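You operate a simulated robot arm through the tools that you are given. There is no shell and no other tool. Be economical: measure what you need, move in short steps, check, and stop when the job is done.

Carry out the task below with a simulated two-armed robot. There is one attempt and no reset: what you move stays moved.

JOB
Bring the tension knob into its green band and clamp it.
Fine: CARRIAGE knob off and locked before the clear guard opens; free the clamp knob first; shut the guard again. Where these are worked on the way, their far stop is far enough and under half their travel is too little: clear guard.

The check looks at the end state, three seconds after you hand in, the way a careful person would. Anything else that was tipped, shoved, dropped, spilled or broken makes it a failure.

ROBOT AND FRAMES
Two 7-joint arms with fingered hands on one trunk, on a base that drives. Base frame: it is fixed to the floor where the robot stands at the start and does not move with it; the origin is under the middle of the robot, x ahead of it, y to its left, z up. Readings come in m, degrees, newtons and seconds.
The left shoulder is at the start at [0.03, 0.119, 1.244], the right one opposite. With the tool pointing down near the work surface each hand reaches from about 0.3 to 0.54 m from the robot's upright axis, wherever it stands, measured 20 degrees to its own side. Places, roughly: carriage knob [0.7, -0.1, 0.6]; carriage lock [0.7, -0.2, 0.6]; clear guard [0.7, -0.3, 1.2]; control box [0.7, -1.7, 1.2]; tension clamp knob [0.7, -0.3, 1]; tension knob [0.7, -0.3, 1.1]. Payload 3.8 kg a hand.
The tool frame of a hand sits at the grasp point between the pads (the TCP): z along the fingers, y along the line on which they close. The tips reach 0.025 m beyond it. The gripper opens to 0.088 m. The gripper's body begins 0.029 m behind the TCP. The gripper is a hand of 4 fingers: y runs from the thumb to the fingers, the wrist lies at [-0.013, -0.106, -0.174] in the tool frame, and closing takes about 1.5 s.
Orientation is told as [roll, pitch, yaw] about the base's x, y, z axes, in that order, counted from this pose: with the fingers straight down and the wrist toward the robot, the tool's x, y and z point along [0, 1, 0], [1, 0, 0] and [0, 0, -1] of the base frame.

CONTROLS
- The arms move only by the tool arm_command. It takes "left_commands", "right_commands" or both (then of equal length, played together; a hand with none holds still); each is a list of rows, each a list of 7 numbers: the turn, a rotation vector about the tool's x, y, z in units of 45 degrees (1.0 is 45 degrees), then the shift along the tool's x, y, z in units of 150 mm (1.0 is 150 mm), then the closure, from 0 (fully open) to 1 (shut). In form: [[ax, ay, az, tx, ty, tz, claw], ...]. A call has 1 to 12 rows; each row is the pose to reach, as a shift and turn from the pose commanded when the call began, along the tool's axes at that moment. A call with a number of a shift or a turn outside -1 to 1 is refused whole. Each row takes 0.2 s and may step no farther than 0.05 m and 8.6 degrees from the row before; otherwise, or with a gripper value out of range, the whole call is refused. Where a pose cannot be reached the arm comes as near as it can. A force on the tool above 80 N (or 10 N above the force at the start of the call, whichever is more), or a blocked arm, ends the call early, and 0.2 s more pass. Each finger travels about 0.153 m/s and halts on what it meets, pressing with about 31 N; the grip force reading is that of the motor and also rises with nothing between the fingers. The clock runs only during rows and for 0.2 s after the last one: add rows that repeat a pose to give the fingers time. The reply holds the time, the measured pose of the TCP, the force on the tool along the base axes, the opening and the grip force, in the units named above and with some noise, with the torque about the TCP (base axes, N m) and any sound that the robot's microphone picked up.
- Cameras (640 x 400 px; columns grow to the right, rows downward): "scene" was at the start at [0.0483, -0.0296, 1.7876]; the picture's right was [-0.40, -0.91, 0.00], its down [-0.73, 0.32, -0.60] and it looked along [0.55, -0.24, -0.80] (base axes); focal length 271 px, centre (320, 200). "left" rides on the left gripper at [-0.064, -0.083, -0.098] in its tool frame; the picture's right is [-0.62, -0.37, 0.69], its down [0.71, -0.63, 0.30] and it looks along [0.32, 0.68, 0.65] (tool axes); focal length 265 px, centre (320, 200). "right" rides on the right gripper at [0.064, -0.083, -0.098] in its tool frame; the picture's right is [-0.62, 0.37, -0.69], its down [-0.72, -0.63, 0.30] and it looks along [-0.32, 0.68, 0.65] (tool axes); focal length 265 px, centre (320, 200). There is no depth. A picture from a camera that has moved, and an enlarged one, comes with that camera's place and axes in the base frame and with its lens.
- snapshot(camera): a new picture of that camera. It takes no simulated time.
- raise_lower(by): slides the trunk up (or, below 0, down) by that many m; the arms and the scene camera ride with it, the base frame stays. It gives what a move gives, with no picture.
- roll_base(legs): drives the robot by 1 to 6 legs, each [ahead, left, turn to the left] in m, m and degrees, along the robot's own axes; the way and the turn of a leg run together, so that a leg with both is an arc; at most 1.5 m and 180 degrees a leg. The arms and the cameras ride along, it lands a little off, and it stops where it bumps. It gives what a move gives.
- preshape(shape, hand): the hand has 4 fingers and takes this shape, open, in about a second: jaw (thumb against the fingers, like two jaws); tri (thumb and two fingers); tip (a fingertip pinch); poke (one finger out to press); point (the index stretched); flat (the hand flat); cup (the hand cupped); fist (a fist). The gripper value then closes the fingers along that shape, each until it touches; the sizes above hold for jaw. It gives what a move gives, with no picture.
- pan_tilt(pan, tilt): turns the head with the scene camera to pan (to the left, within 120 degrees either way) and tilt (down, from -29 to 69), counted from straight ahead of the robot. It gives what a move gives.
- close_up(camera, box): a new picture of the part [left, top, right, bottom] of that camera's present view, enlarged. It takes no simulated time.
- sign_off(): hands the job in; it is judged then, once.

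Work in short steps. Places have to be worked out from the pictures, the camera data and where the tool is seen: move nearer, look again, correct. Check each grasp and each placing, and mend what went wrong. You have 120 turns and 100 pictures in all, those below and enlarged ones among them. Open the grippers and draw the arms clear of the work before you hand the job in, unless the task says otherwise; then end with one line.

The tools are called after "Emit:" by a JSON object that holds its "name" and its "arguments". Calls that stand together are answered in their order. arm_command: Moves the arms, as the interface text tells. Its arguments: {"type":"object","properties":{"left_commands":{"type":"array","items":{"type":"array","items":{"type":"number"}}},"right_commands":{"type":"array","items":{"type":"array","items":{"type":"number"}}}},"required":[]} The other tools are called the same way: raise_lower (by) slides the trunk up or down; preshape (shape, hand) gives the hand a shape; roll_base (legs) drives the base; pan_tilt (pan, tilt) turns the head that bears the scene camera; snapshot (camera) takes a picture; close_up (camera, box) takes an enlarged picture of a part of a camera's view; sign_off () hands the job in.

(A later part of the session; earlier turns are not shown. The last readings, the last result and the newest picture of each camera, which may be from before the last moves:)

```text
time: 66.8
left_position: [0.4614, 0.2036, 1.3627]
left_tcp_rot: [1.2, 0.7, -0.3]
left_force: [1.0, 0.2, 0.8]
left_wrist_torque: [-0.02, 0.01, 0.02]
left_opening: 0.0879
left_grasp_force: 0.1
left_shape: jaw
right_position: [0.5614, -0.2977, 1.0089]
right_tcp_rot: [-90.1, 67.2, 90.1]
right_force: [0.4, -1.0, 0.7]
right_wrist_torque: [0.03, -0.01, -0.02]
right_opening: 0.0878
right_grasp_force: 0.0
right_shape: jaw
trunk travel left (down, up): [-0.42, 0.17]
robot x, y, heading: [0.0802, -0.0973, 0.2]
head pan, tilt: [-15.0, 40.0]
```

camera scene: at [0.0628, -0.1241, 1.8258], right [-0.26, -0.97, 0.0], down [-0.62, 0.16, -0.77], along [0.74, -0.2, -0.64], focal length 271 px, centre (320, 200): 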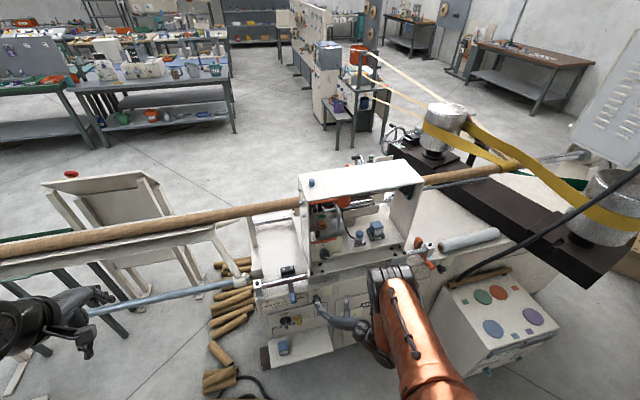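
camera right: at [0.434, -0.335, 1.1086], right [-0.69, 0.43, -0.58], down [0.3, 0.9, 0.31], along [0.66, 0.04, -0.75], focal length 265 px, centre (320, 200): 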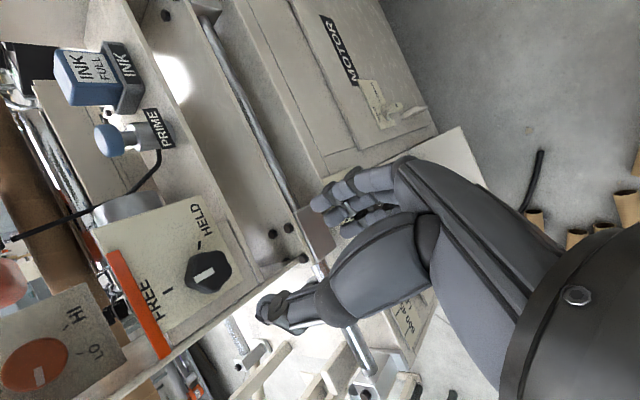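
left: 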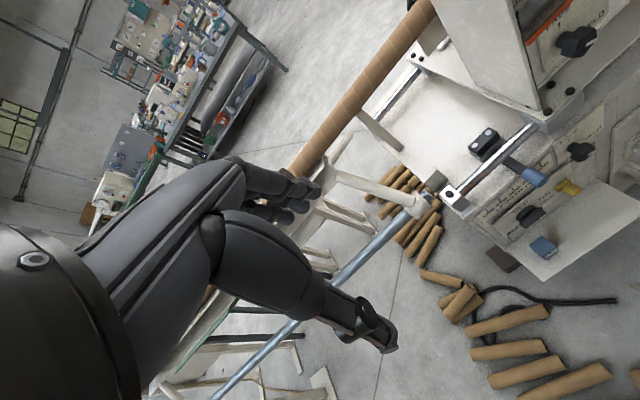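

I continue rolling back to thumb-right and rise to handle height.

Emit:
{"name": "arm_command", "arguments": {"right_commands": [[0, 0, 0.17, 0, -0.2, 0, 0], [0, 0, 0.34, 0, -0.4, 0, 0], [0, 0, 0.51, 0, -0.6, 0, 0], [0, 0, 0.68, 0, -0.8, 0, 0], [0, 0, 0.84, 0, -1, 0, 0], [0, 0, 1, 0, -1, 0, 0]]}}

Emit:
{"name": "arm_command", "arguments": {"right_commands": [[0, 0, 0.17, 0, -0.08, 0, 0], [0, 0, 0.34, -0.05, -0.1, 0, 0], [0, 0, 0.5, -0.1, -0.12, 0, 0]]}}

Emit:
{"name": "snapshot", "arguments": {"camera": "right"}}

Emit:
{"name": "close_up", "arguments": {"camera": "scene", "box": [280, 160, 440, 300]}}

```text
time: 68.2
left_position: [0.4609, 0.2039, 1.3615]
left_tcp_rot: [1.1, 0.7, -0.2]
left_force: [-0.2, 1.0, -0.8]
left_wrist_torque: [0.03, 0.03, -0.02]
left_opening: 0.0876
left_grasp_force: 0.1
left_shape: jaw
right_position: [0.5612, -0.3546, 1.146]
right_tcp_rot: [-90.1, 22.3, 90.1]
right_force: [1.0, 0.5, 0.0]
right_wrist_torque: [0.0, 0.02, 0.0]
right_opening: 0.088
right_grasp_force: 0.0
right_shape: jaw
trunk travel left (down, up): [-0.42, 0.17]
robot x, y, heading: [0.0802, -0.0977, 0.2]
head pan, tilt: [-15.0, 40.0]
```

```text
time: 69.0
left_position: [0.4599, 0.2031, 1.3619]
left_tcp_rot: [1.1, 0.8, -0.2]
left_force: [-0.6, 0.3, -0.1]
left_wrist_torque: [0.0, -0.01, 0.0]
left_opening: 0.0876
left_grasp_force: 0.0
left_shape: jaw
right_position: [0.562, -0.3647, 1.168]
right_tcp_rot: [-90.1, -0.3, 90.3]
right_force: [-0.2, -0.2, 0.5]
right_wrist_torque: [0.03, 0.0, 0.04]
right_opening: 0.0877
right_grasp_force: 0.0
right_shape: jaw
trunk travel left (down, up): [-0.42, 0.17]
robot x, y, heading: [0.0818, -0.0933, -0.1]
head pan, tilt: [-15.0, 40.0]
```

```text
43 pictures are left
camera right: at [0.4639, -0.4487, 1.101], right [-0.69, 0.36, 0.62], down [0.31, -0.63, 0.71], along [0.65, 0.68, 0.33], focal length 265 px, centre (320, 200)
```

right: 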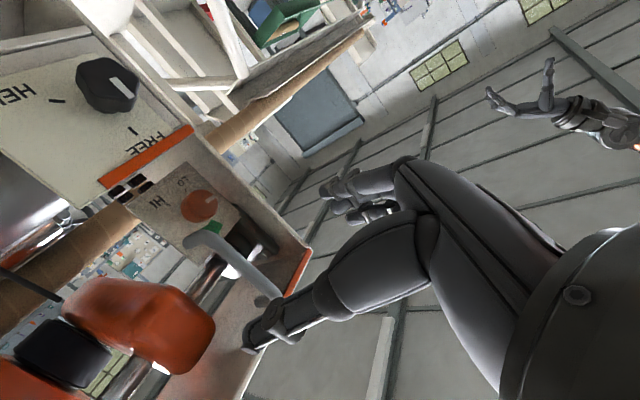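

```text
2.86 times, centred on (360, 230) of scene
camera zoom: at [0.143, -0.1155, 1.8259], right [-0.26, -0.97, 0.0], down [-0.62, 0.17, -0.77], along [0.74, -0.2, -0.64], focal length 773 px, centre (206, 114)
```

zoom: 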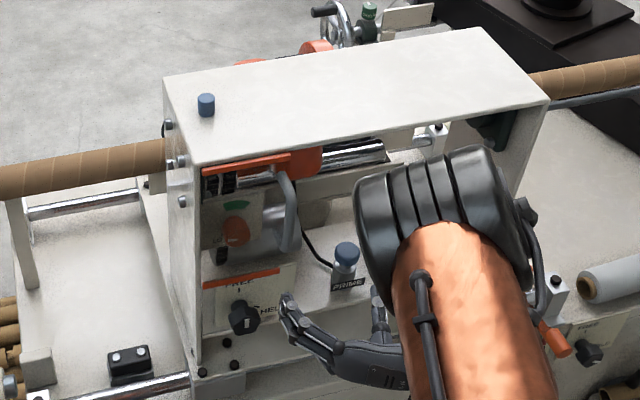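

Handle bar measured at (0.674, -0.362), z 1.133–1.20. The hand is in line, so I advance and close around the bar.

Emit:
{"name": "arm_command", "arguments": {"right_commands": [[0, 0, 0, 0, 0, 0.2, 0], [0, 0, 0, 0, 0.01, 0.4, 0], [0, 0, 0, 0, 0.02, 0.6, 0], [0, 0, 0, 0, 0.02, 0.68, 0], [0, 0, 0, 0, 0.02, 0.68, 0.3], [0, 0, 0, 0, 0.02, 0.68, 0.6], [0, 0, 0, 0, 0.02, 0.68, 0.9], [0, 0, 0, 0, 0.02, 0.68, 1], [0, 0, 0, 0, 0.02, 0.68, 1], [0, 0, 0, 0, 0.02, 0.68, 1], [0, 0, 0, 0, 0.02, 0.68, 1]]}}

Emit:
{"name": "close_up", "arguments": {"camera": "right", "box": [120, 130, 420, 400]}}

```text
time: 71.4
left_position: [0.4617, 0.2065, 1.3616]
left_tcp_rot: [1.1, 0.7, -0.2]
left_force: [-0.1, 0.1, -0.5]
left_wrist_torque: [0.03, 0.0, 0.0]
left_opening: 0.0877
left_grasp_force: 0.1
left_shape: jaw
right_position: [0.6643, -0.3614, 1.167]
right_tcp_rot: [-90.0, -0.2, 90.3]
right_force: [3.7, 6.4, -0.1]
right_wrist_torque: [-0.05, 0.04, 0.0]
right_opening: 0.0035
right_grasp_force: 30.6
right_shape: jaw
trunk travel left (down, up): [-0.42, 0.17]
robot x, y, heading: [0.0785, -0.0948, 0.4]
head pan, tilt: [-15.0, 40.0]
```

```text
1.48 times, centred on (270, 265) of right
camera zoom: at [0.5668, -0.4449, 1.1011], right [-0.69, 0.37, 0.62], down [0.31, -0.63, 0.71], along [0.65, 0.68, 0.33], focal length 393 px, centre (394, 104)
```

zoom: 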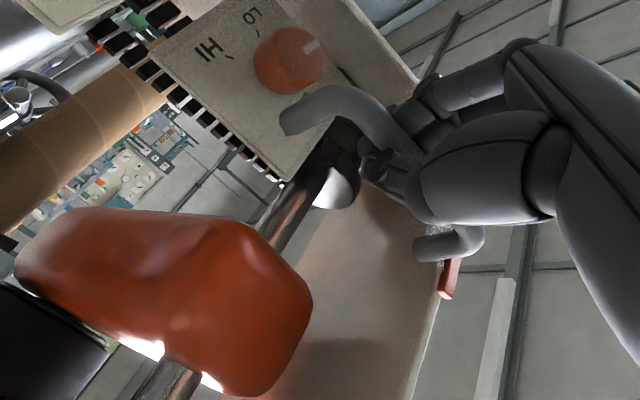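

The fingers enclose the bar. I pull gently toward the robot 20 mm to test for a hinge.

Emit:
{"name": "arm_command", "arguments": {"right_commands": [[0, 0, 0, 0, 0, -0.07, 1], [0, 0, 0, 0, 0, -0.13, 1]]}}

Emit:
{"name": "close_up", "arguments": {"camera": "right", "box": [120, 130, 420, 400]}}

```text
time: 72.0
left_position: [0.4639, 0.2091, 1.3595]
left_tcp_rot: [0.8, 0.8, -0.1]
left_force: [1.1, -0.3, 0.3]
left_wrist_torque: [0.01, 0.02, 0.01]
left_opening: 0.0877
left_grasp_force: 0.1
left_shape: jaw
right_position: [0.6483, -0.3555, 1.1673]
right_tcp_rot: [-90.0, -0.1, 90.5]
right_force: [17.1, 23.3, -0.3]
right_wrist_torque: [-0.09, 0.11, -0.08]
right_opening: 0.0044
right_grasp_force: 30.5
right_shape: jaw
trunk travel left (down, up): [-0.42, 0.17]
robot x, y, heading: [0.0824, -0.0949, 0.3]
head pan, tilt: [-15.0, 40.0]
```

```text
1.48 times, centred on (270, 265) of right
camera zoom: at [0.5506, -0.4394, 1.1013], right [-0.7, 0.36, 0.62], down [0.31, -0.63, 0.71], along [0.65, 0.69, 0.33], focal length 393 px, centre (394, 104)
```

zoom: 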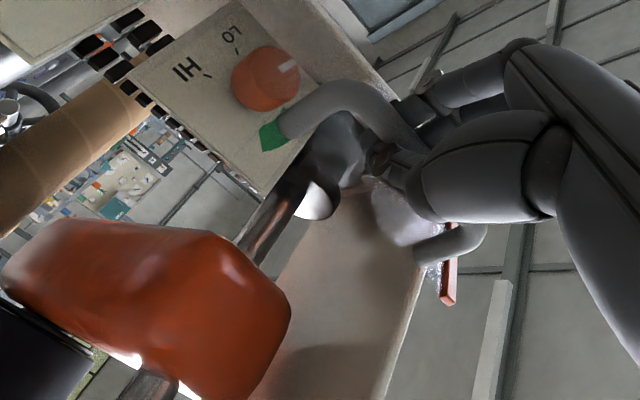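

The guard is hinged on its left: the handle moved back and slightly left on an arc (radius about 0.107 m, hinge near (0.712, -0.262)). I follow that arc to about 40° while yawing the hand partly with it.

Emit:
{"name": "arm_command", "arguments": {"right_commands": [[0.09, 0, 0, 0, 0.056, -0.083, 1], [0.18, 0, 0, 0, 0.122, -0.157, 1], [0.27, 0, 0, 0, 0.198, -0.22, 1], [0.36, 0, 0, 0, 0.271, -0.268, 1], [0.36, 0, 0, 0, 0.271, -0.268, 1]]}}

Emit:
{"name": "snapshot", "arguments": {"camera": "scene"}}

```text
time: 73.2
left_position: [0.4699, 0.208, 1.3589]
left_tcp_rot: [0.9, 1.0, -0.1]
left_force: [-0.1, 0.0, -0.5]
left_wrist_torque: [-0.02, 0.0, 0.01]
left_opening: 0.0881
left_grasp_force: 0.1
left_shape: jaw
right_position: [0.6112, -0.3176, 1.1668]
right_tcp_rot: [-90.1, -0.1, 74.0]
right_force: [45.1, 19.7, 4.0]
right_wrist_torque: [0.05, 0.18, -0.49]
right_opening: 0.0051
right_grasp_force: 31.3
right_shape: jaw
trunk travel left (down, up): [-0.42, 0.17]
robot x, y, heading: [0.0788, -0.0928, 0.2]
head pan, tilt: [-15.0, 40.0]
```

```text
39 pictures are left
camera scene: at [0.1539, -0.1108, 1.8255], right [-0.26, -0.97, 0.0], down [-0.63, 0.16, -0.76], along [0.74, -0.2, -0.65], focal length 271 px, centre (320, 200)
```

scene: 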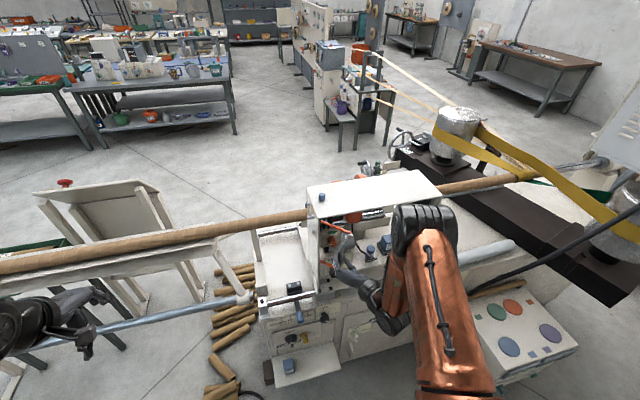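

The guard is following (about 40°); the 45 N reaction points toward the hinge, so I tighten the arc slightly and continue to about 70°.

Emit:
{"name": "arm_command", "arguments": {"right_commands": [[0.05, 0, 0, 0, 0.08, -0.02, 1], [0.13, 0, 0, 0, 0.188, -0.06, 1], [0.2, 0, 0, 0, 0.27, -0.1, 1], [0.27, 0, 0, 0, 0.353, -0.13, 1], [0.27, 0, 0, 0, 0.353, -0.13, 1]]}}

Emit:
{"name": "close_up", "arguments": {"camera": "scene", "box": [290, 170, 430, 310]}}

```text
time: 74.4
left_position: [0.4652, 0.205, 1.3606]
left_tcp_rot: [1.1, 0.9, -0.2]
left_force: [-0.2, -0.3, -0.6]
left_wrist_torque: [0.01, -0.01, 0.0]
left_opening: 0.0877
left_grasp_force: 0.2
left_shape: jaw
right_position: [0.6033, -0.2673, 1.1657]
right_tcp_rot: [-89.9, -0.1, 61.6]
right_force: [24.2, -3.3, 5.5]
right_wrist_torque: [0.13, 0.06, -0.41]
right_opening: 0.0042
right_grasp_force: 30.7
right_shape: jaw
trunk travel left (down, up): [-0.42, 0.17]
robot x, y, heading: [0.0795, -0.096, 0.3]
head pan, tilt: [-15.0, 40.0]
```

```text
2.86 times, centred on (360, 240) of scene
camera zoom: at [0.1485, -0.1164, 1.8256], right [-0.26, -0.97, 0.0], down [-0.62, 0.17, -0.76], along [0.74, -0.2, -0.65], focal length 773 px, centre (206, 86)
```

zoom: 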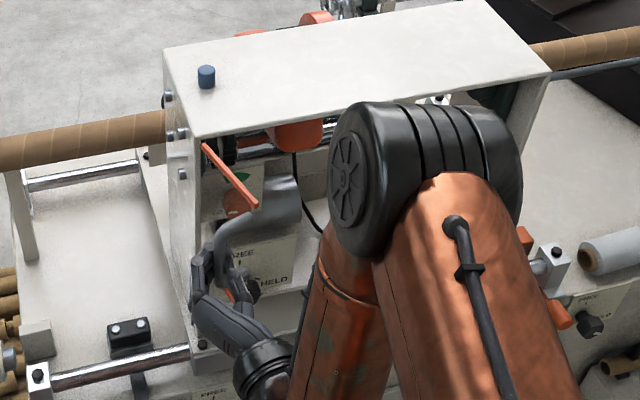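

About 70° open. I continue the swing further left toward its stop.

Emit:
{"name": "arm_command", "arguments": {"right_commands": [[0.06, 0, 0, 0, 0.1, -0.02, 1], [0.12, 0, 0, 0, 0.2, -0.04, 1], [0.18, 0, 0, 0, 0.31, -0.054, 1], [0.18, 0, 0, 0, 0.31, -0.054, 1]]}}

Emit:
{"name": "close_up", "arguments": {"camera": "scene", "box": [290, 170, 430, 310]}}

```text
time: 75.4
left_position: [0.4623, 0.2021, 1.3618]
left_tcp_rot: [1.2, 0.8, -0.2]
left_force: [0.1, 0.5, -0.2]
left_wrist_torque: [0.02, -0.03, -0.01]
left_opening: 0.0874
left_grasp_force: 0.0
left_shape: jaw
right_position: [0.6168, -0.2243, 1.167]
right_tcp_rot: [-89.8, -0.1, 53.5]
right_force: [17.0, -10.5, 3.5]
right_wrist_torque: [0.04, 0.06, -0.4]
right_opening: 0.0036
right_grasp_force: 31.1
right_shape: jaw
trunk travel left (down, up): [-0.42, 0.17]
robot x, y, heading: [0.083, -0.0935, 0.1]
head pan, tilt: [-15.0, 40.0]
```

```text
2.86 times, centred on (360, 240) of scene
camera zoom: at [0.1467, -0.1184, 1.8257], right [-0.26, -0.97, 0.0], down [-0.62, 0.17, -0.76], along [0.74, -0.2, -0.64], focal length 773 px, centre (206, 86)
```

zoom: 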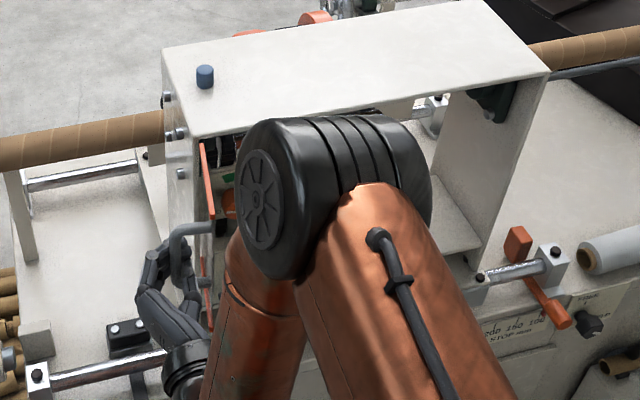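

About 95°. One more short push to find the stop.

Emit:
{"name": "arm_command", "arguments": {"right_commands": [[0.04, 0, 0, 0, 0.06, 0, 1], [0.08, 0, 0, 0, 0.11, 0, 1], [0.12, 0, 0, 0, 0.16, -0.01, 1], [0.12, 0, 0, 0, 0.16, -0.01, 1]]}}

Emit:
{"name": "close_up", "arguments": {"camera": "scene", "box": [290, 170, 430, 310]}}

```text
time: 76.4
left_position: [0.4626, 0.1995, 1.3627]
left_tcp_rot: [1.3, 0.8, -0.2]
left_force: [-0.4, -0.2, 0.2]
left_wrist_torque: [0.0, 0.02, 0.01]
left_opening: 0.0878
left_grasp_force: 0.1
left_shape: jaw
right_position: [0.6284, -0.2058, 1.1659]
right_tcp_rot: [-89.8, -0.1, 48.1]
right_force: [10.3, -19.2, 3.6]
right_wrist_torque: [0.06, 0.01, -0.42]
right_opening: 0.0032
right_grasp_force: 30.6
right_shape: jaw
trunk travel left (down, up): [-0.42, 0.17]
robot x, y, heading: [0.0782, -0.0949, 0.3]
head pan, tilt: [-15.0, 40.0]
```

```text
2.86 times, centred on (360, 240) of scene
camera zoom: at [0.1455, -0.1202, 1.8257], right [-0.26, -0.97, 0.0], down [-0.62, 0.17, -0.76], along [0.74, -0.2, -0.64], focal length 773 px, centre (206, 86)
```

zoom: 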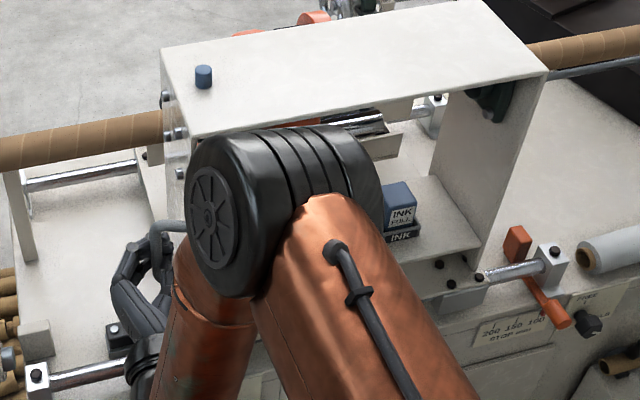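

Roughly 108° open. I release and back away from the handle along the hand's axis.

Emit:
{"name": "arm_command", "arguments": {"right_commands": [[0, 0, 0, 0, 0, 0, 0.6], [0, 0, 0, 0, 0, 0, 0.3], [0, 0, 0, 0, 0, 0, 0.1], [0, 0, 0, 0, 0, 0, 0], [0, 0, 0, 0, 0, -0.2, 0], [0, 0, 0, 0, 0, -0.4, 0], [0, 0, 0, 0, 0, -0.6, 0], [0, 0, 0, 0, 0, -0.8, 0]]}}

Emit:
{"name": "snapshot", "arguments": {"camera": "scene"}}

Emit:
{"name": "snapshot", "arguments": {"camera": "right"}}

```text
time: 78.2
left_position: [0.4599, 0.206, 1.3625]
left_tcp_rot: [1.0, 0.6, -0.1]
left_force: [0.4, -0.8, -0.4]
left_wrist_torque: [-0.01, 0.0, 0.03]
left_opening: 0.0877
left_grasp_force: 0.0
left_shape: jaw
right_position: [0.5363, -0.1197, 1.1685]
right_tcp_rot: [-89.9, -0.1, 48.4]
right_force: [-0.5, -0.1, 0.0]
right_wrist_torque: [0.0, 0.03, 0.0]
right_opening: 0.0876
right_grasp_force: 0.1
right_shape: jaw
trunk travel left (down, up): [-0.42, 0.17]
robot x, y, heading: [0.0766, -0.0952, 0.2]
head pan, tilt: [-15.0, 40.0]
```

```text
35 pictures are left
camera scene: at [0.1422, -0.1137, 1.8259], right [-0.26, -0.97, 0.0], down [-0.62, 0.16, -0.77], along [0.74, -0.2, -0.64], focal length 271 px, centre (320, 200)
```

scene: 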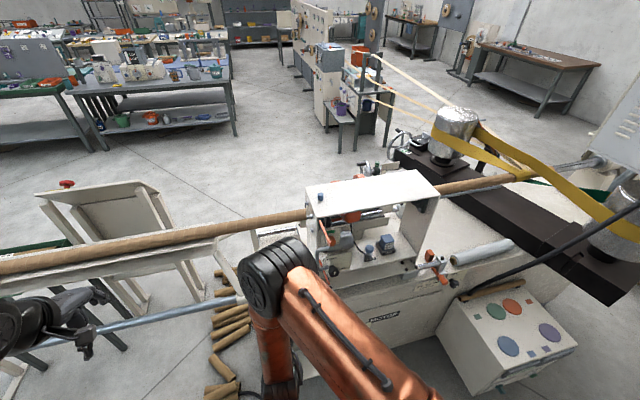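

```text
34 pictures are left
camera right: at [0.4087, -0.1165, 1.1019], right [-0.27, 0.73, 0.62], down [-0.19, -0.67, 0.71], along [0.94, 0.07, 0.33], focal length 265 px, centre (320, 200)
```

right: 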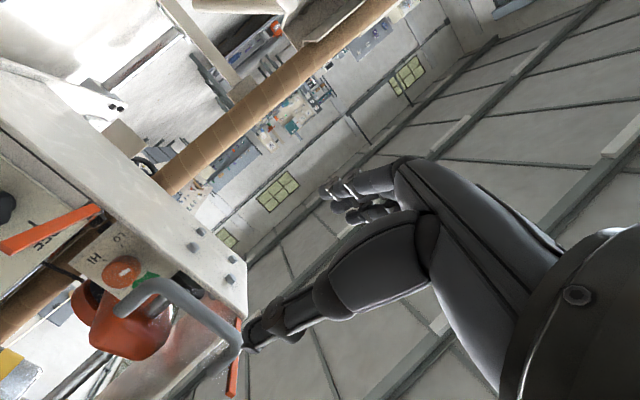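

I check the guard's resting angle and the tension dial.

Emit:
{"name": "close_up", "arguments": {"camera": "scene", "box": [300, 195, 370, 280]}}

```text
4.71 times, centred on (335, 238) of scene
camera zoom: at [0.1422, -0.1137, 1.8259], right [-0.26, -0.97, 0.0], down [-0.62, 0.16, -0.77], along [0.74, -0.2, -0.64], focal length 1274 px, centre (249, 24)
```

zoom: 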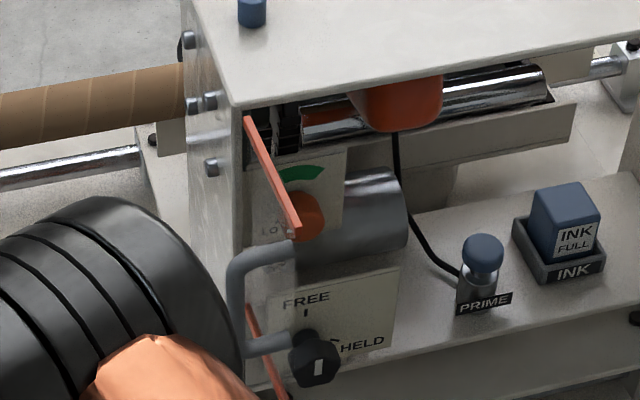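

The guard stands about 86–90° open. Tension knob confirmed at (0.737, -0.312, 1.118). I bring the hand back around the guard's edge, unwinding the yaw.

Emit:
{"name": "arm_command", "arguments": {"right_commands": [[-0.15, 0, 0, 0, -0.13, 0.05, 0], [-0.31, 0, 0, 0, -0.27, 0.1, 0], [-0.46, 0, 0, 0, -0.4, 0.17, 0], [-0.62, 0, 0, 0, -0.54, 0.25, 0], [-0.77, 0, 0, 0, -0.67, 0.32, 0], [-0.925, 0, 0, 0, -0.807, 0.396, 0]]}}

Emit:
{"name": "arm_command", "arguments": {"right_commands": [[0, 0, -0.17, 0, -0.07, 0, 0], [0, 0, -0.34, 0, -0.14, 0, 0], [0, 0, -0.51, 0.05, -0.21, 0, 0], [0, 0, -0.68, 0.1, -0.28, 0, 0], [0, 0, -0.84, 0.15, -0.35, 0, 0], [0, 0, -1, 0.2, -0.41, 0, 0]]}}

Emit:
{"name": "snapshot", "arguments": {"camera": "right"}}

```text
time: 79.6
left_position: [0.4614, 0.204, 1.3621]
left_tcp_rot: [1.1, 0.7, -0.2]
left_force: [-0.7, -0.6, 0.0]
left_wrist_torque: [0.01, -0.02, -0.01]
left_opening: 0.0877
left_grasp_force: 0.1
left_shape: jaw
right_position: [0.5626, -0.1875, 1.1717]
right_tcp_rot: [-89.7, 0.1, 89.2]
right_force: [0.4, 0.4, 0.5]
right_wrist_torque: [0.0, -0.02, -0.01]
right_opening: 0.0875
right_grasp_force: 0.1
right_shape: jaw
right hand out of reach, approached as far as the arm can: row 5, 6
trunk travel left (down, up): [-0.42, 0.17]
robot x, y, heading: [0.0813, -0.0937, 0.1]
head pan, tilt: [-15.0, 40.0]
```

```text
time: 81.0
left_position: [0.4598, 0.2041, 1.3631]
left_tcp_rot: [1.1, 0.6, -0.2]
left_force: [-0.1, 0.0, 0.0]
left_wrist_torque: [0.05, 0.0, -0.01]
left_opening: 0.0876
left_grasp_force: 0.0
left_shape: jaw
right_position: [0.5598, -0.2499, 1.1418]
right_tcp_rot: [-90.0, 45.0, 89.9]
right_force: [-0.9, 0.9, 0.7]
right_wrist_torque: [0.01, 0.0, 0.0]
right_opening: 0.0876
right_grasp_force: 0.1
right_shape: jaw
trunk travel left (down, up): [-0.42, 0.17]
robot x, y, heading: [0.0809, -0.0982, 0.1]
head pan, tilt: [-15.0, 40.0]
```

```text
32 pictures are left
camera right: at [0.4619, -0.3539, 1.1539], right [-0.69, 0.7, 0.18], down [0.3, 0.06, 0.95], along [0.66, 0.71, -0.25], focal length 265 px, centre (320, 200)
```

right: 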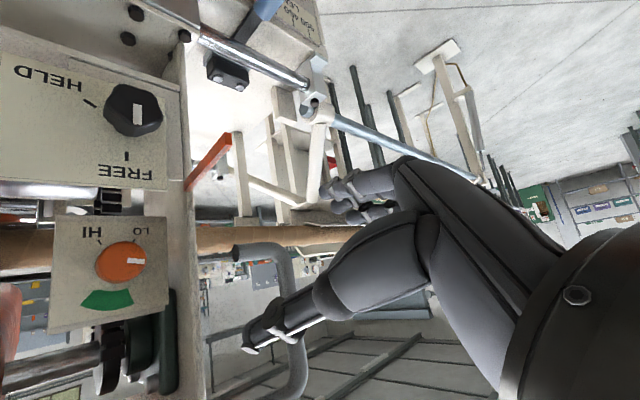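

Pointer is at 9 o'clock; the green band is centred about 12. It needs roughly 90° clockwise. I roll the hand further so it can turn clockwise afterwards, and line it up with the knob at (0.735, -0.311, 1.119).

Emit:
{"name": "arm_command", "arguments": {"right_commands": [[0, 0, -0.1, 0.1, -0.05, -0.1, 0], [0, 0, -0.28, 0.2, -0.1, -0.1, 0], [0, 0, -0.46, 0.3, -0.15, -0.08, 0], [0, 0, -0.64, 0.396, -0.18, -0.067, 0], [0, 0, -0.82, 0.396, -0.18, -0.067, 0], [0, 0, -1, 0.396, -0.18, -0.067, 0]]}}

Emit:
{"name": "arm_command", "arguments": {"right_commands": [[0, 0, -0.17, 0, 0, 0, 0], [0, 0, -0.34, 0, 0, 0, 0], [0, 0, -0.5, 0, 0, 0, 0], [0, 0, -0.5, 0, 0, 0, 0]]}}

Emit:
{"name": "snapshot", "arguments": {"camera": "right"}}

Emit:
{"name": "close_up", "arguments": {"camera": "scene", "box": [290, 190, 400, 300]}}

```text
time: 82.4
left_position: [0.4612, 0.2044, 1.3627]
left_tcp_rot: [1.1, 0.7, -0.3]
left_force: [-0.4, -0.2, 0.0]
left_wrist_torque: [0.01, 0.0, 0.0]
left_opening: 0.0876
left_grasp_force: 0.1
left_shape: jaw
right_position: [0.5489, -0.3111, 1.1183]
right_tcp_rot: [-148.5, 90.1, 31.5]
right_force: [-0.6, -0.1, -0.7]
right_wrist_torque: [-0.01, 0.01, -0.03]
right_opening: 0.0876
right_grasp_force: 0.0
right_shape: jaw
trunk travel left (down, up): [-0.42, 0.17]
robot x, y, heading: [0.0836, -0.0973, -0.1]
head pan, tilt: [-15.0, 40.0]
```

```text
time: 83.4
left_position: [0.46, 0.2044, 1.3622]
left_tcp_rot: [1.2, 0.7, -0.2]
left_force: [-0.3, 0.4, -0.6]
left_wrist_torque: [0.0, 0.01, -0.02]
left_opening: 0.0876
left_grasp_force: 0.0
left_shape: jaw
right_position: [0.5501, -0.311, 1.1193]
right_tcp_rot: [90.1, 67.5, -90.2]
right_force: [0.7, -0.2, 0.5]
right_wrist_torque: [0.02, 0.0, 0.02]
right_opening: 0.088
right_grasp_force: 0.2
right_shape: jaw
trunk travel left (down, up): [-0.42, 0.17]
robot x, y, heading: [0.0801, -0.0947, -0.0]
head pan, tilt: [-15.0, 40.0]
```

```text
31 pictures are left
camera right: at [0.4518, -0.3379, 1.2186], right [-0.69, 0.43, -0.58], down [0.31, 0.9, 0.31], along [0.65, 0.04, -0.76], focal length 265 px, centre (320, 200)
```

right: 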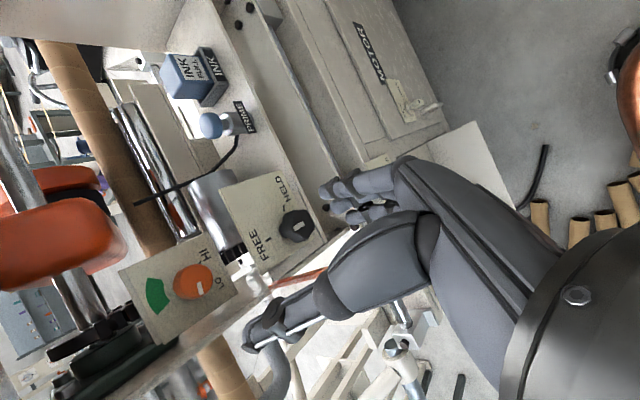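

```text
3.64 times, centred on (345, 245) of scene
camera zoom: at [0.1432, -0.1151, 1.8259], right [-0.26, -0.97, 0.0], down [-0.62, 0.16, -0.77], along [0.74, -0.2, -0.64], focal length 984 px, centre (229, 36)
```

zoom: 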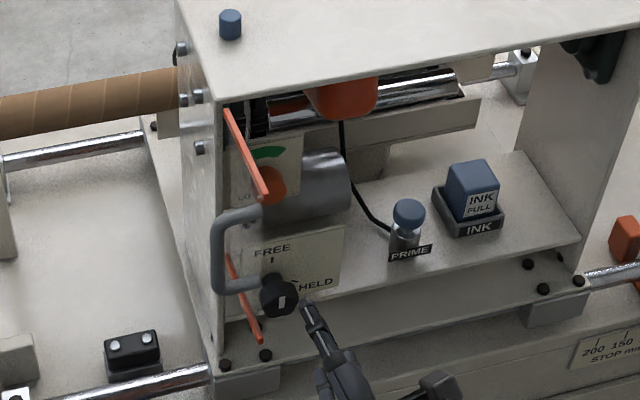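

Aligned with the knob. I narrow the opening slightly and advance in two steps.

Emit:
{"name": "arm_command", "arguments": {"right_commands": [[0, 0, 0, 0, 0, 0.25, 0.25], [0, 0, 0, 0, 0, 0.5, 0.25], [0, 0, 0, 0, 0, 0.75, 0.25], [0, 0, 0, 0, 0, 0.9, 0.25]]}}

Emit:
{"name": "snapshot", "arguments": {"camera": "right"}}

Emit:
{"name": "close_up", "arguments": {"camera": "scene", "box": [290, 190, 400, 300]}}

```text
time: 84.4
left_position: [0.4597, 0.205, 1.3625]
left_tcp_rot: [1.1, 0.6, -0.2]
left_force: [-0.3, 0.2, 0.3]
left_wrist_torque: [0.0, -0.02, 0.01]
left_opening: 0.0877
left_grasp_force: 0.1
left_shape: jaw
right_position: [0.6855, -0.3099, 1.1186]
right_tcp_rot: [89.8, 67.5, -90.3]
right_force: [-2.1, 0.4, -0.3]
right_wrist_torque: [0.01, 0.01, 0.04]
right_opening: 0.0664
right_grasp_force: 0.0
right_shape: jaw
trunk travel left (down, up): [-0.42, 0.17]
robot x, y, heading: [0.0796, -0.0936, -0.0]
head pan, tilt: [-15.0, 40.0]
```

```text
29 pictures are left
camera right: at [0.587, -0.3387, 1.2187], right [-0.69, 0.43, -0.58], down [0.31, 0.9, 0.31], along [0.65, 0.04, -0.76], focal length 265 px, centre (320, 200)
```

right: 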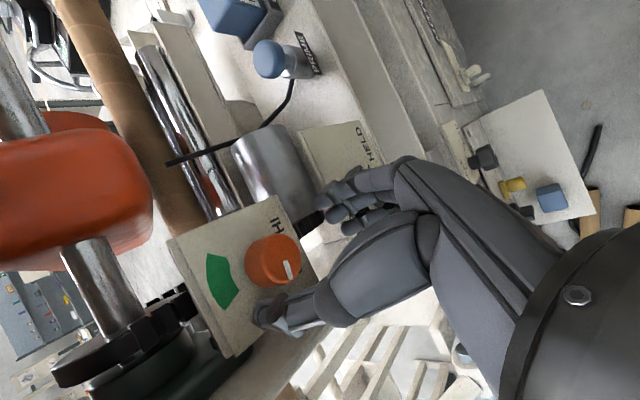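

```text
3.64 times, centred on (345, 245) of scene
camera zoom: at [0.1421, -0.1156, 1.8259], right [-0.26, -0.97, 0.0], down [-0.62, 0.17, -0.77], along [0.74, -0.2, -0.64], focal length 984 px, centre (229, 36)
```

zoom: 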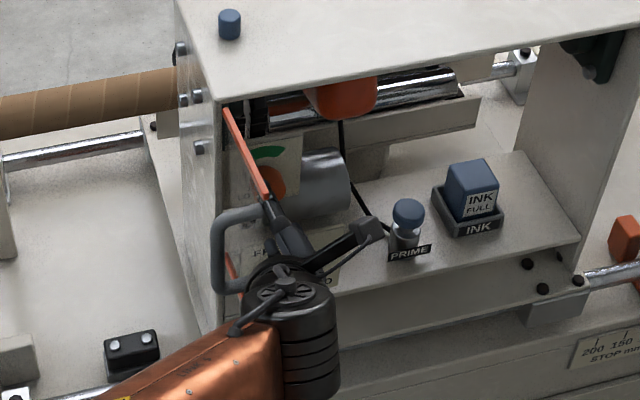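

Still well centred. I advance the last 30 mm and close on the knob.

Emit:
{"name": "arm_command", "arguments": {"right_commands": [[0, 0, 0, 0, 0.01, 0.1, 0.25], [0, 0, 0, 0, 0.01, 0.2, 0.25], [0, 0, 0, 0, 0.01, 0.2, 0.5], [0, 0, 0, 0, 0.01, 0.2, 0.7], [0, 0, 0, 0, 0.01, 0.2, 0.9], [0, 0, 0, 0, 0.01, 0.2, 0.9], [0, 0, 0, 0, 0.01, 0.2, 0.9], [0, 0, 0, 0, 0.01, 0.2, 0.9]]}}

Emit:
{"name": "close_up", "arguments": {"camera": "right", "box": [160, 130, 420, 350]}}

```text
time: 85.0
left_position: [0.4556, 0.1988, 1.3638]
left_tcp_rot: [1.3, 0.5, -0.7]
left_force: [0.2, 0.9, -0.2]
left_wrist_torque: [-0.03, 0.04, 0.03]
left_opening: 0.0876
left_grasp_force: 0.0
left_shape: jaw
right_position: [0.6868, -0.3411, 1.1108]
right_tcp_rot: [86.8, 66.4, -96.3]
right_force: [-57.1, -24.5, 10.6]
right_wrist_torque: [1.32, -1.21, 4.18]
right_opening: 0.0662
right_grasp_force: 0.1
right_shape: jaw
trunk travel left (down, up): [-0.42, 0.17]
robot x, y, heading: [0.082, -0.0974, -0.1]
head pan, tilt: [-15.0, 40.0]
stopped in row 2 (right hand): the force on the tool passed its limit at 89 N (the readings are from after the stop); the commanded pose is now the measured one
```

```text
1.82 times, centred on (290, 240) of right
camera zoom: at [0.5907, -0.3604, 1.214], right [-0.68, 0.46, -0.57], down [0.36, 0.89, 0.29], along [0.64, -0.01, -0.77], focal length 483 px, centre (374, 127)
```

zoom: 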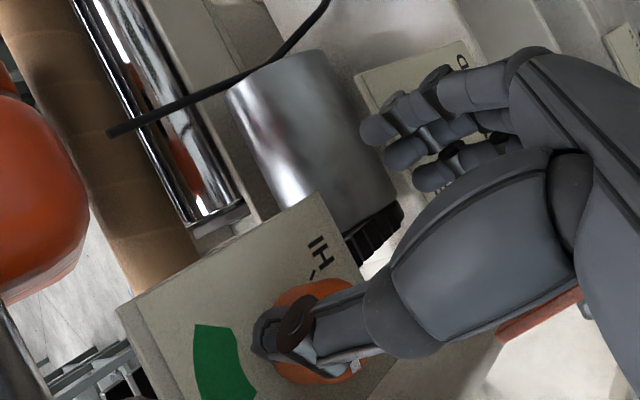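

Contact: with the wrist up-left, the wrist collar probably met the guard's edge. I back straight out and look at the guard.

Emit:
{"name": "arm_command", "arguments": {"right_commands": [[0, 0, 0, 0, 0, -0.2, 0.25], [0, 0, 0, 0, 0, -0.5, 0.25], [0, 0, 0, 0, 0, -0.8, 0.25], [0, 0, 0, 0, 0, -0.9, 0]]}}

Emit:
{"name": "close_up", "arguments": {"camera": "scene", "box": [290, 190, 400, 300]}}

```text
time: 86.0
left_position: [0.4615, 0.204, 1.3609]
left_tcp_rot: [1.1, 0.7, -0.4]
left_force: [-0.2, 0.9, 0.5]
left_wrist_torque: [-0.01, -0.02, 0.02]
left_opening: 0.0879
left_grasp_force: 0.0
left_shape: jaw
right_position: [0.5667, -0.3206, 1.1137]
right_tcp_rot: [87.5, 67.1, -93.9]
right_force: [-0.2, -0.1, -0.2]
right_wrist_torque: [0.02, 0.0, -0.01]
right_opening: 0.0878
right_grasp_force: 0.1
right_shape: jaw
trunk travel left (down, up): [-0.42, 0.17]
robot x, y, heading: [0.0734, -0.0963, -0.2]
head pan, tilt: [-15.0, 40.0]
```

```text
3.64 times, centred on (345, 245) of scene
camera zoom: at [0.1429, -0.115, 1.8258], right [-0.26, -0.97, 0.0], down [-0.62, 0.17, -0.77], along [0.74, -0.2, -0.64], focal length 984 px, centre (229, 36)
```

zoom: 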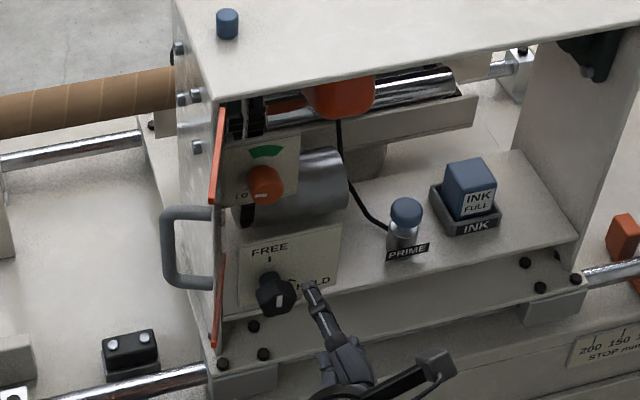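

The contact swung the guard wider, and it stays there (about 115°), leaving the way free. I retry the approach with the same roll, corrected laterally.

Emit:
{"name": "arm_command", "arguments": {"right_commands": [[0, 0, 0, -0.084, -0.07, 0.2, 0.25], [0, 0, 0, -0.084, -0.07, 0.45, 0.25], [0, 0, 0, -0.084, -0.07, 0.7, 0.25], [0, 0, 0, -0.084, -0.07, 0.85, 0.25], [0, 0, 0, -0.084, -0.07, 0.92, 0.25], [0, 0, 0, -0.084, -0.07, 0.98, 0.25]]}}

Emit:
{"name": "close_up", "arguments": {"camera": "right", "box": [160, 130, 420, 350]}}

```text
time: 87.4
left_position: [0.4606, 0.2031, 1.3606]
left_tcp_rot: [1.1, 0.7, -0.4]
left_force: [0.1, -0.3, 0.7]
left_wrist_torque: [-0.01, 0.0, -0.01]
left_opening: 0.0875
left_grasp_force: 0.0
left_shape: jaw
right_position: [0.7126, -0.3115, 1.116]
right_tcp_rot: [87.4, 67.0, -94.2]
right_force: [0.1, -0.1, 0.2]
right_wrist_torque: [0.0, -0.01, 0.01]
right_opening: 0.0664
right_grasp_force: 0.1
right_shape: jaw
trunk travel left (down, up): [-0.42, 0.17]
robot x, y, heading: [0.0768, -0.0931, -0.1]
head pan, tilt: [-15.0, 40.0]
```

```text
1.82 times, centred on (290, 240) of right
camera zoom: at [0.6153, -0.3346, 1.2172], right [-0.69, 0.45, -0.57], down [0.34, 0.89, 0.3], along [0.64, 0.01, -0.77], focal length 483 px, centre (374, 127)
```

zoom: 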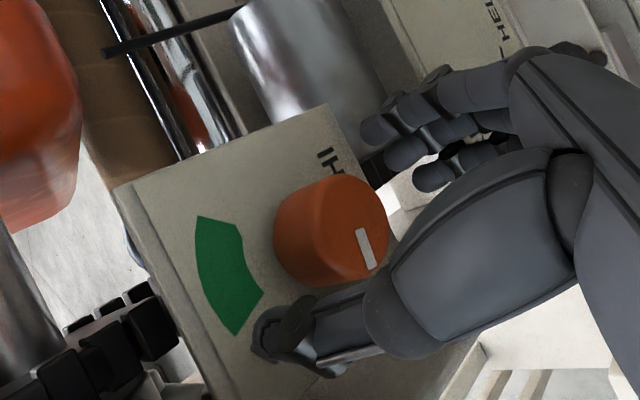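

Clean approach, no contact, straddling the knob. I close on it.

Emit:
{"name": "arm_command", "arguments": {"right_commands": [[0, 0, 0, 0, 0, 0, 0.4], [0, 0, 0, 0, 0, 0, 0.6], [0, 0, 0, 0, 0, 0, 0.9], [0, 0, 0, 0, 0, 0, 0.9], [0, 0, 0, 0, 0, 0, 0.9], [0, 0, 0, 0, 0, 0, 0.9]]}}

Emit:
{"name": "arm_command", "arguments": {"right_commands": [[0, 0, 0.17, 0, 0, 0, 0.9], [0, 0, 0.33, 0, 0, 0, 0.9], [0, 0, 0.5, 0, 0, 0, 0.9], [0, 0, 0.67, 0, 0, 0, 0.9], [0, 0, 0.83, 0, 0, 0, 0.9], [0, 0, 1, 0, 0, 0, 0.9]]}}

Emit:
{"name": "close_up", "arguments": {"camera": "right", "box": [160, 130, 420, 350]}}

```text
time: 88.8
left_position: [0.4592, 0.2047, 1.3611]
left_tcp_rot: [1.1, 0.5, -0.4]
left_force: [-0.1, 0.3, 0.1]
left_wrist_torque: [-0.03, -0.03, -0.01]
left_opening: 0.0878
left_grasp_force: 0.2
left_shape: jaw
right_position: [0.7123, -0.309, 1.1165]
right_tcp_rot: [87.8, 66.9, -93.6]
right_force: [2.0, 2.6, 9.2]
right_wrist_torque: [0.02, -0.25, 0.06]
right_opening: 0.0157
right_grasp_force: 30.5
right_shape: jaw
trunk travel left (down, up): [-0.42, 0.17]
robot x, y, heading: [0.0789, -0.0936, -0.1]
head pan, tilt: [-15.0, 40.0]
```

```text
time: 90.2
left_position: [0.4602, 0.2022, 1.3619]
left_tcp_rot: [1.0, 0.6, -0.5]
left_force: [0.6, 0.3, 0.2]
left_wrist_torque: [-0.02, 0.02, 0.01]
left_opening: 0.0879
left_grasp_force: 0.0
left_shape: jaw
right_position: [0.712, -0.31, 1.1154]
right_tcp_rot: [-87.4, 67.8, 90.6]
right_force: [7.7, -4.3, 10.0]
right_wrist_torque: [-0.02, -0.09, -0.07]
right_opening: 0.0148
right_grasp_force: 30.9
right_shape: jaw
trunk travel left (down, up): [-0.42, 0.17]
robot x, y, heading: [0.0749, -0.0958, -0.1]
head pan, tilt: [-15.0, 40.0]
```

```text
1.82 times, centred on (290, 240) of right
camera zoom: at [0.6125, -0.3987, 1.1685], right [-0.67, 0.73, -0.1], down [0.33, 0.41, 0.85], along [0.66, 0.54, -0.52], focal length 483 px, centre (374, 127)
```

zoom: 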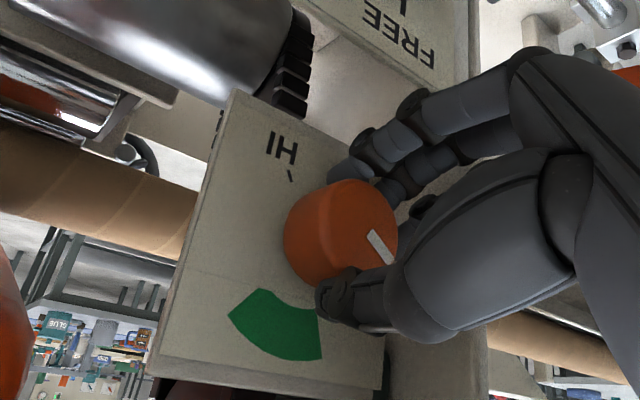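

The pointer moved to about 10:30. I continue clockwise another 40°.

Emit:
{"name": "arm_command", "arguments": {"right_commands": [[0, 0, 0.17, 0, 0, 0, 0.9], [0, 0, 0.33, 0, 0, 0, 0.9], [0, 0, 0.5, 0, 0, 0, 0.9], [0, 0, 0.67, 0, 0, 0, 0.9], [0, 0, 0.83, 0, 0, 0, 0.9], [0, 0, 0.9, 0, 0, 0, 0.9]]}}

Emit:
{"name": "close_up", "arguments": {"camera": "right", "box": [160, 130, 420, 350]}}

Emit:
{"name": "close_up", "arguments": {"camera": "scene", "box": [300, 190, 370, 260]}}

```text
time: 91.6
left_position: [0.4612, 0.2035, 1.3619]
left_tcp_rot: [1.1, 0.7, -0.4]
left_force: [-0.2, 0.0, 0.1]
left_wrist_torque: [-0.01, 0.05, -0.01]
left_opening: 0.088
left_grasp_force: 0.1
left_shape: jaw
right_position: [0.713, -0.3096, 1.1147]
right_tcp_rot: [-88.8, 27.4, 88.9]
right_force: [6.4, 2.1, 2.8]
right_wrist_torque: [-0.07, 0.25, 0.28]
right_opening: 0.0144
right_grasp_force: 31.6
right_shape: jaw
trunk travel left (down, up): [-0.42, 0.17]
robot x, y, heading: [0.0795, -0.097, -0.2]
head pan, tilt: [-15.0, 40.0]
```

```text
1.82 times, centred on (290, 240) of right
camera zoom: at [0.6114, -0.4097, 1.0966], right [-0.67, 0.63, 0.39], down [0.31, -0.24, 0.92], along [0.67, 0.74, -0.04], focal length 483 px, centre (374, 127)
```

zoom: 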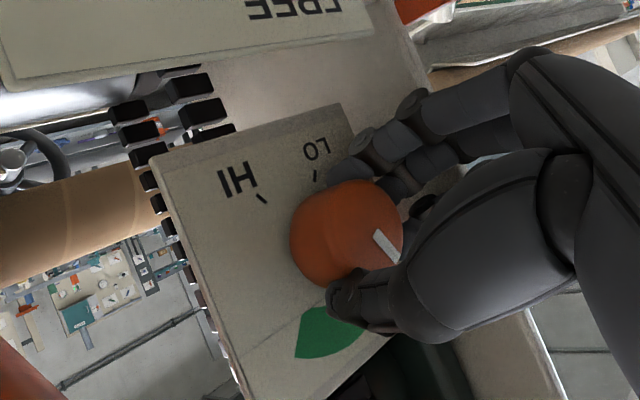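

```text
5.71 times, centred on (335, 225) of scene
camera zoom: at [0.1429, -0.1153, 1.8258], right [-0.26, -0.97, 0.0], down [-0.62, 0.17, -0.77], along [0.74, -0.2, -0.64], focal length 1547 px, centre (234, 57)
```

zoom: 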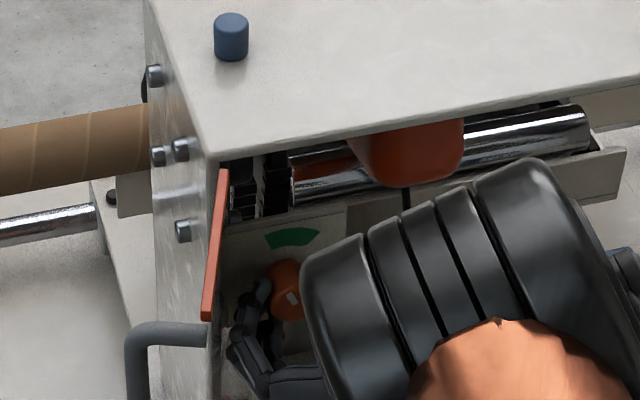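

The pointer is now about 19° left of vertical; the band spans roughly -19° to +30°. I turn a further ~24°.

Emit:
{"name": "arm_command", "arguments": {"right_commands": [[0, 0, 0.14, 0, 0, 0, 0.9], [0, 0, 0.28, 0, 0, 0, 0.9], [0, 0, 0.42, 0, 0, 0, 0.9], [0, 0, 0.54, 0, 0, 0, 0.9]]}}

Emit:
{"name": "close_up", "arguments": {"camera": "right", "box": [160, 130, 420, 350]}}

```text
time: 92.6
left_position: [0.4606, 0.203, 1.3615]
left_tcp_rot: [1.2, 0.8, -0.3]
left_force: [0.2, 0.2, 0.0]
left_wrist_torque: [-0.03, -0.04, 0.01]
left_opening: 0.0877
left_grasp_force: 0.1
left_shape: jaw
right_position: [0.712, -0.3098, 1.1165]
right_tcp_rot: [-89.1, 3.2, 88.4]
right_force: [3.8, 3.6, 1.8]
right_wrist_torque: [-0.27, 0.1, 1.07]
right_opening: 0.0132
right_grasp_force: 30.7
right_shape: jaw
trunk travel left (down, up): [-0.42, 0.17]
robot x, y, heading: [0.0791, -0.096, -0.2]
head pan, tilt: [-15.0, 40.0]
```

```text
1.82 times, centred on (290, 240) of right
camera zoom: at [0.6108, -0.3931, 1.0562], right [-0.67, 0.42, 0.61], down [0.3, -0.6, 0.74], along [0.68, 0.68, 0.28], focal length 483 px, centre (374, 127)
```

zoom: 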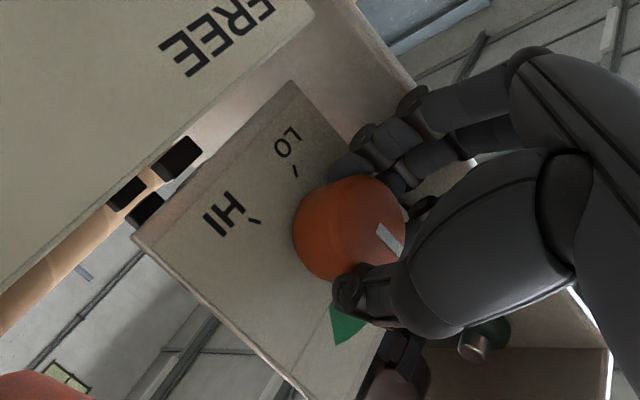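

I release and back off slightly to read the pointer clearly.

Emit:
{"name": "arm_command", "arguments": {"right_commands": [[0, 0, 0, 0, 0, 0, 0.5], [0, 0, 0, 0, 0, 0, 0.3], [0, 0, 0, 0, 0, 0, 0.3], [0, 0, 0, 0, 0, -0.25, 0.3], [0, 0, 0, 0, 0, -0.5, 0.3], [0, 0, 0, 0, 0, -0.8, 0.3], [0, 0, 0, 0, 0, -1, 0.3]]}}

Emit:
{"name": "snapshot", "arguments": {"camera": "right"}}

Emit:
{"name": "close_up", "arguments": {"camera": "scene", "box": [315, 195, 375, 255]}}

```text
time: 94.2
left_position: [0.4604, 0.2017, 1.3628]
left_tcp_rot: [1.0, 0.7, -0.4]
left_force: [0.0, 0.6, 0.2]
left_wrist_torque: [0.0, -0.06, -0.01]
left_opening: 0.0879
left_grasp_force: 0.0
left_shape: jaw
right_position: [0.5616, -0.3057, 1.1172]
right_tcp_rot: [-89.1, 3.2, 88.3]
right_force: [0.7, 0.1, 0.0]
right_wrist_torque: [0.01, 0.0, 0.0]
right_opening: 0.0609
right_grasp_force: 0.1
right_shape: jaw
trunk travel left (down, up): [-0.42, 0.17]
robot x, y, heading: [0.0794, -0.0936, -0.4]
head pan, tilt: [-15.0, 40.0]
```

```text
20 pictures are left
camera right: at [0.4595, -0.3887, 1.0585], right [-0.67, 0.42, 0.61], down [0.3, -0.6, 0.74], along [0.68, 0.68, 0.28], focal length 265 px, centre (320, 200)
```

right: 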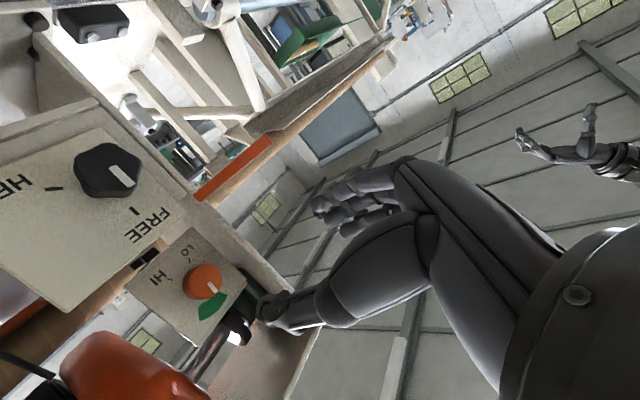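

```text
6.67 times, centred on (345, 225) of scene
camera zoom: at [0.141, -0.1157, 1.8259], right [-0.26, -0.97, 0.0], down [-0.62, 0.17, -0.77], along [0.74, -0.2, -0.64], focal length 1805 px, centre (153, 33)
```

zoom: 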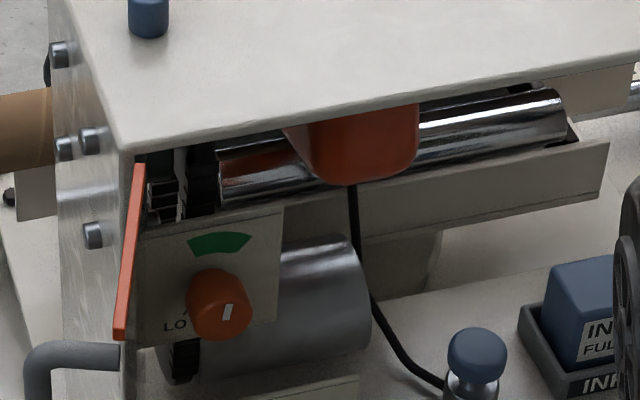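

The pointer now points up into the band region; I zoom in from the hand camera to verify.

Emit:
{"name": "close_up", "arguments": {"camera": "right", "box": [130, 220, 260, 350]}}

```text
3.08 times, centred on (195, 285) of right
camera zoom: at [0.4595, -0.3887, 1.0585], right [-0.67, 0.42, 0.61], down [0.3, -0.6, 0.74], along [0.68, 0.68, 0.28], focal length 817 px, centre (705, -62)
```

zoom: 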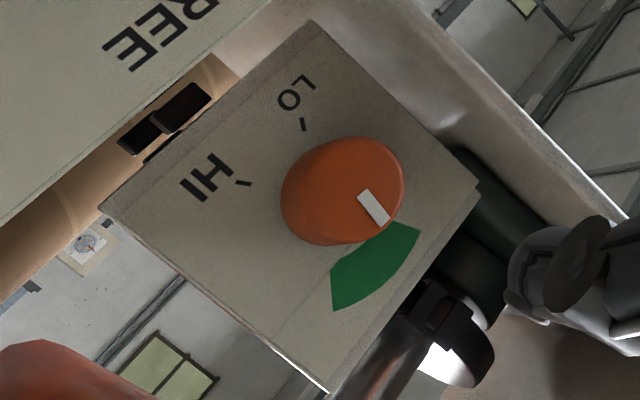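

Pointer is about 7° right of vertical, and the band measures -25° to +43° — well inside. Now the clamp: I lower to the clamp knob while rolling the hand counter-clockwise to prepare the clockwise turn.

Emit:
{"name": "arm_command", "arguments": {"right_commands": [[0, 0, -0.17, 0.12, 0, 0, 0.3], [0, 0, -0.34, 0.25, 0, 0, 0.3], [0, 0, -0.51, 0.4, 0, 0, 0.3], [0, 0, -0.68, 0.55, 0, 0, 0.3], [0, 0, -0.84, 0.68, -0.02, 0, 0.3], [0, 0, -1, 0.74, -0.02, 0, 0.3]]}}

Emit:
{"name": "arm_command", "arguments": {"right_commands": [[0, 0, -0.17, 0, 0, 0, 0.3], [0, 0, -0.34, 0, 0, 0, 0.3], [0, 0, -0.51, 0, 0, 0, 0.3], [0, 0, -0.68, 0, 0, 0, 0.3], [0, 0, -0.84, 0, 0, 0, 0.3], [0, 0, -1, 0, 0, 0, 0.3]]}}

Emit:
{"name": "arm_command", "arguments": {"right_commands": [[0, 0, -0.17, 0, 0, 0, 0.3], [0, 0, -0.34, 0, 0, 0, 0.3], [0, 0, -0.5, 0, 0, 0, 0.3], [0, 0, -0.5, 0, 0, 0, 0.3]]}}

Emit:
{"name": "snapshot", "arguments": {"camera": "right"}}

```text
time: 95.6
left_position: [0.4591, 0.203, 1.3618]
left_tcp_rot: [1.1, 0.7, -0.5]
left_force: [-1.1, 0.1, -0.3]
left_wrist_torque: [0.01, -0.02, 0.0]
left_opening: 0.0875
left_grasp_force: 0.1
left_shape: jaw
right_position: [0.5603, -0.3139, 1.0076]
right_tcp_rot: [-88.5, 48.3, 89.3]
right_force: [0.1, 0.0, 0.2]
right_wrist_torque: [-0.01, -0.01, -0.02]
right_opening: 0.0613
right_grasp_force: 0.1
right_shape: jaw
trunk travel left (down, up): [-0.42, 0.17]
robot x, y, heading: [0.0811, -0.0937, -0.2]
head pan, tilt: [-15.0, 40.0]
```

```text
time: 97.0
left_position: [0.4599, 0.2041, 1.3625]
left_tcp_rot: [1.1, 0.8, -0.4]
left_force: [-0.1, 1.0, -0.3]
left_wrist_torque: [0.01, -0.01, 0.02]
left_opening: 0.0878
left_grasp_force: 0.1
left_shape: jaw
right_position: [0.5598, -0.3145, 1.0087]
right_tcp_rot: [73.2, 86.5, -108.6]
right_force: [-0.2, 0.1, -1.4]
right_wrist_torque: [-0.01, -0.01, -0.03]
right_opening: 0.0612
right_grasp_force: 0.0
right_shape: jaw
trunk travel left (down, up): [-0.42, 0.17]
robot x, y, heading: [0.0799, -0.0985, -0.2]
head pan, tilt: [-15.0, 40.0]
```

```text
time: 98.0
left_position: [0.4601, 0.2026, 1.3617]
left_tcp_rot: [1.1, 0.7, -0.4]
left_force: [0.0, 0.1, 0.4]
left_wrist_torque: [-0.03, -0.02, 0.01]
left_opening: 0.0877
left_grasp_force: 0.0
left_shape: jaw
right_position: [0.5612, -0.3142, 1.0071]
right_tcp_rot: [87.6, 64.2, -93.8]
right_force: [-0.5, 0.2, -0.2]
right_wrist_torque: [0.01, 0.01, -0.01]
right_opening: 0.0613
right_grasp_force: 0.2
right_shape: jaw
trunk travel left (down, up): [-0.42, 0.17]
robot x, y, heading: [0.0791, -0.0961, -0.1]
head pan, tilt: [-15.0, 40.0]
```

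```text
17 pictures are left
camera right: at [0.4631, -0.3337, 1.1109], right [-0.69, 0.42, -0.59], down [0.34, 0.91, 0.25], along [0.64, -0.02, -0.77], focal length 265 px, centre (320, 200)
```

right: 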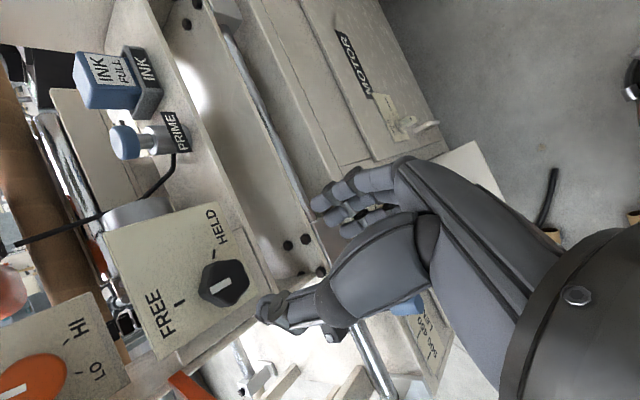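

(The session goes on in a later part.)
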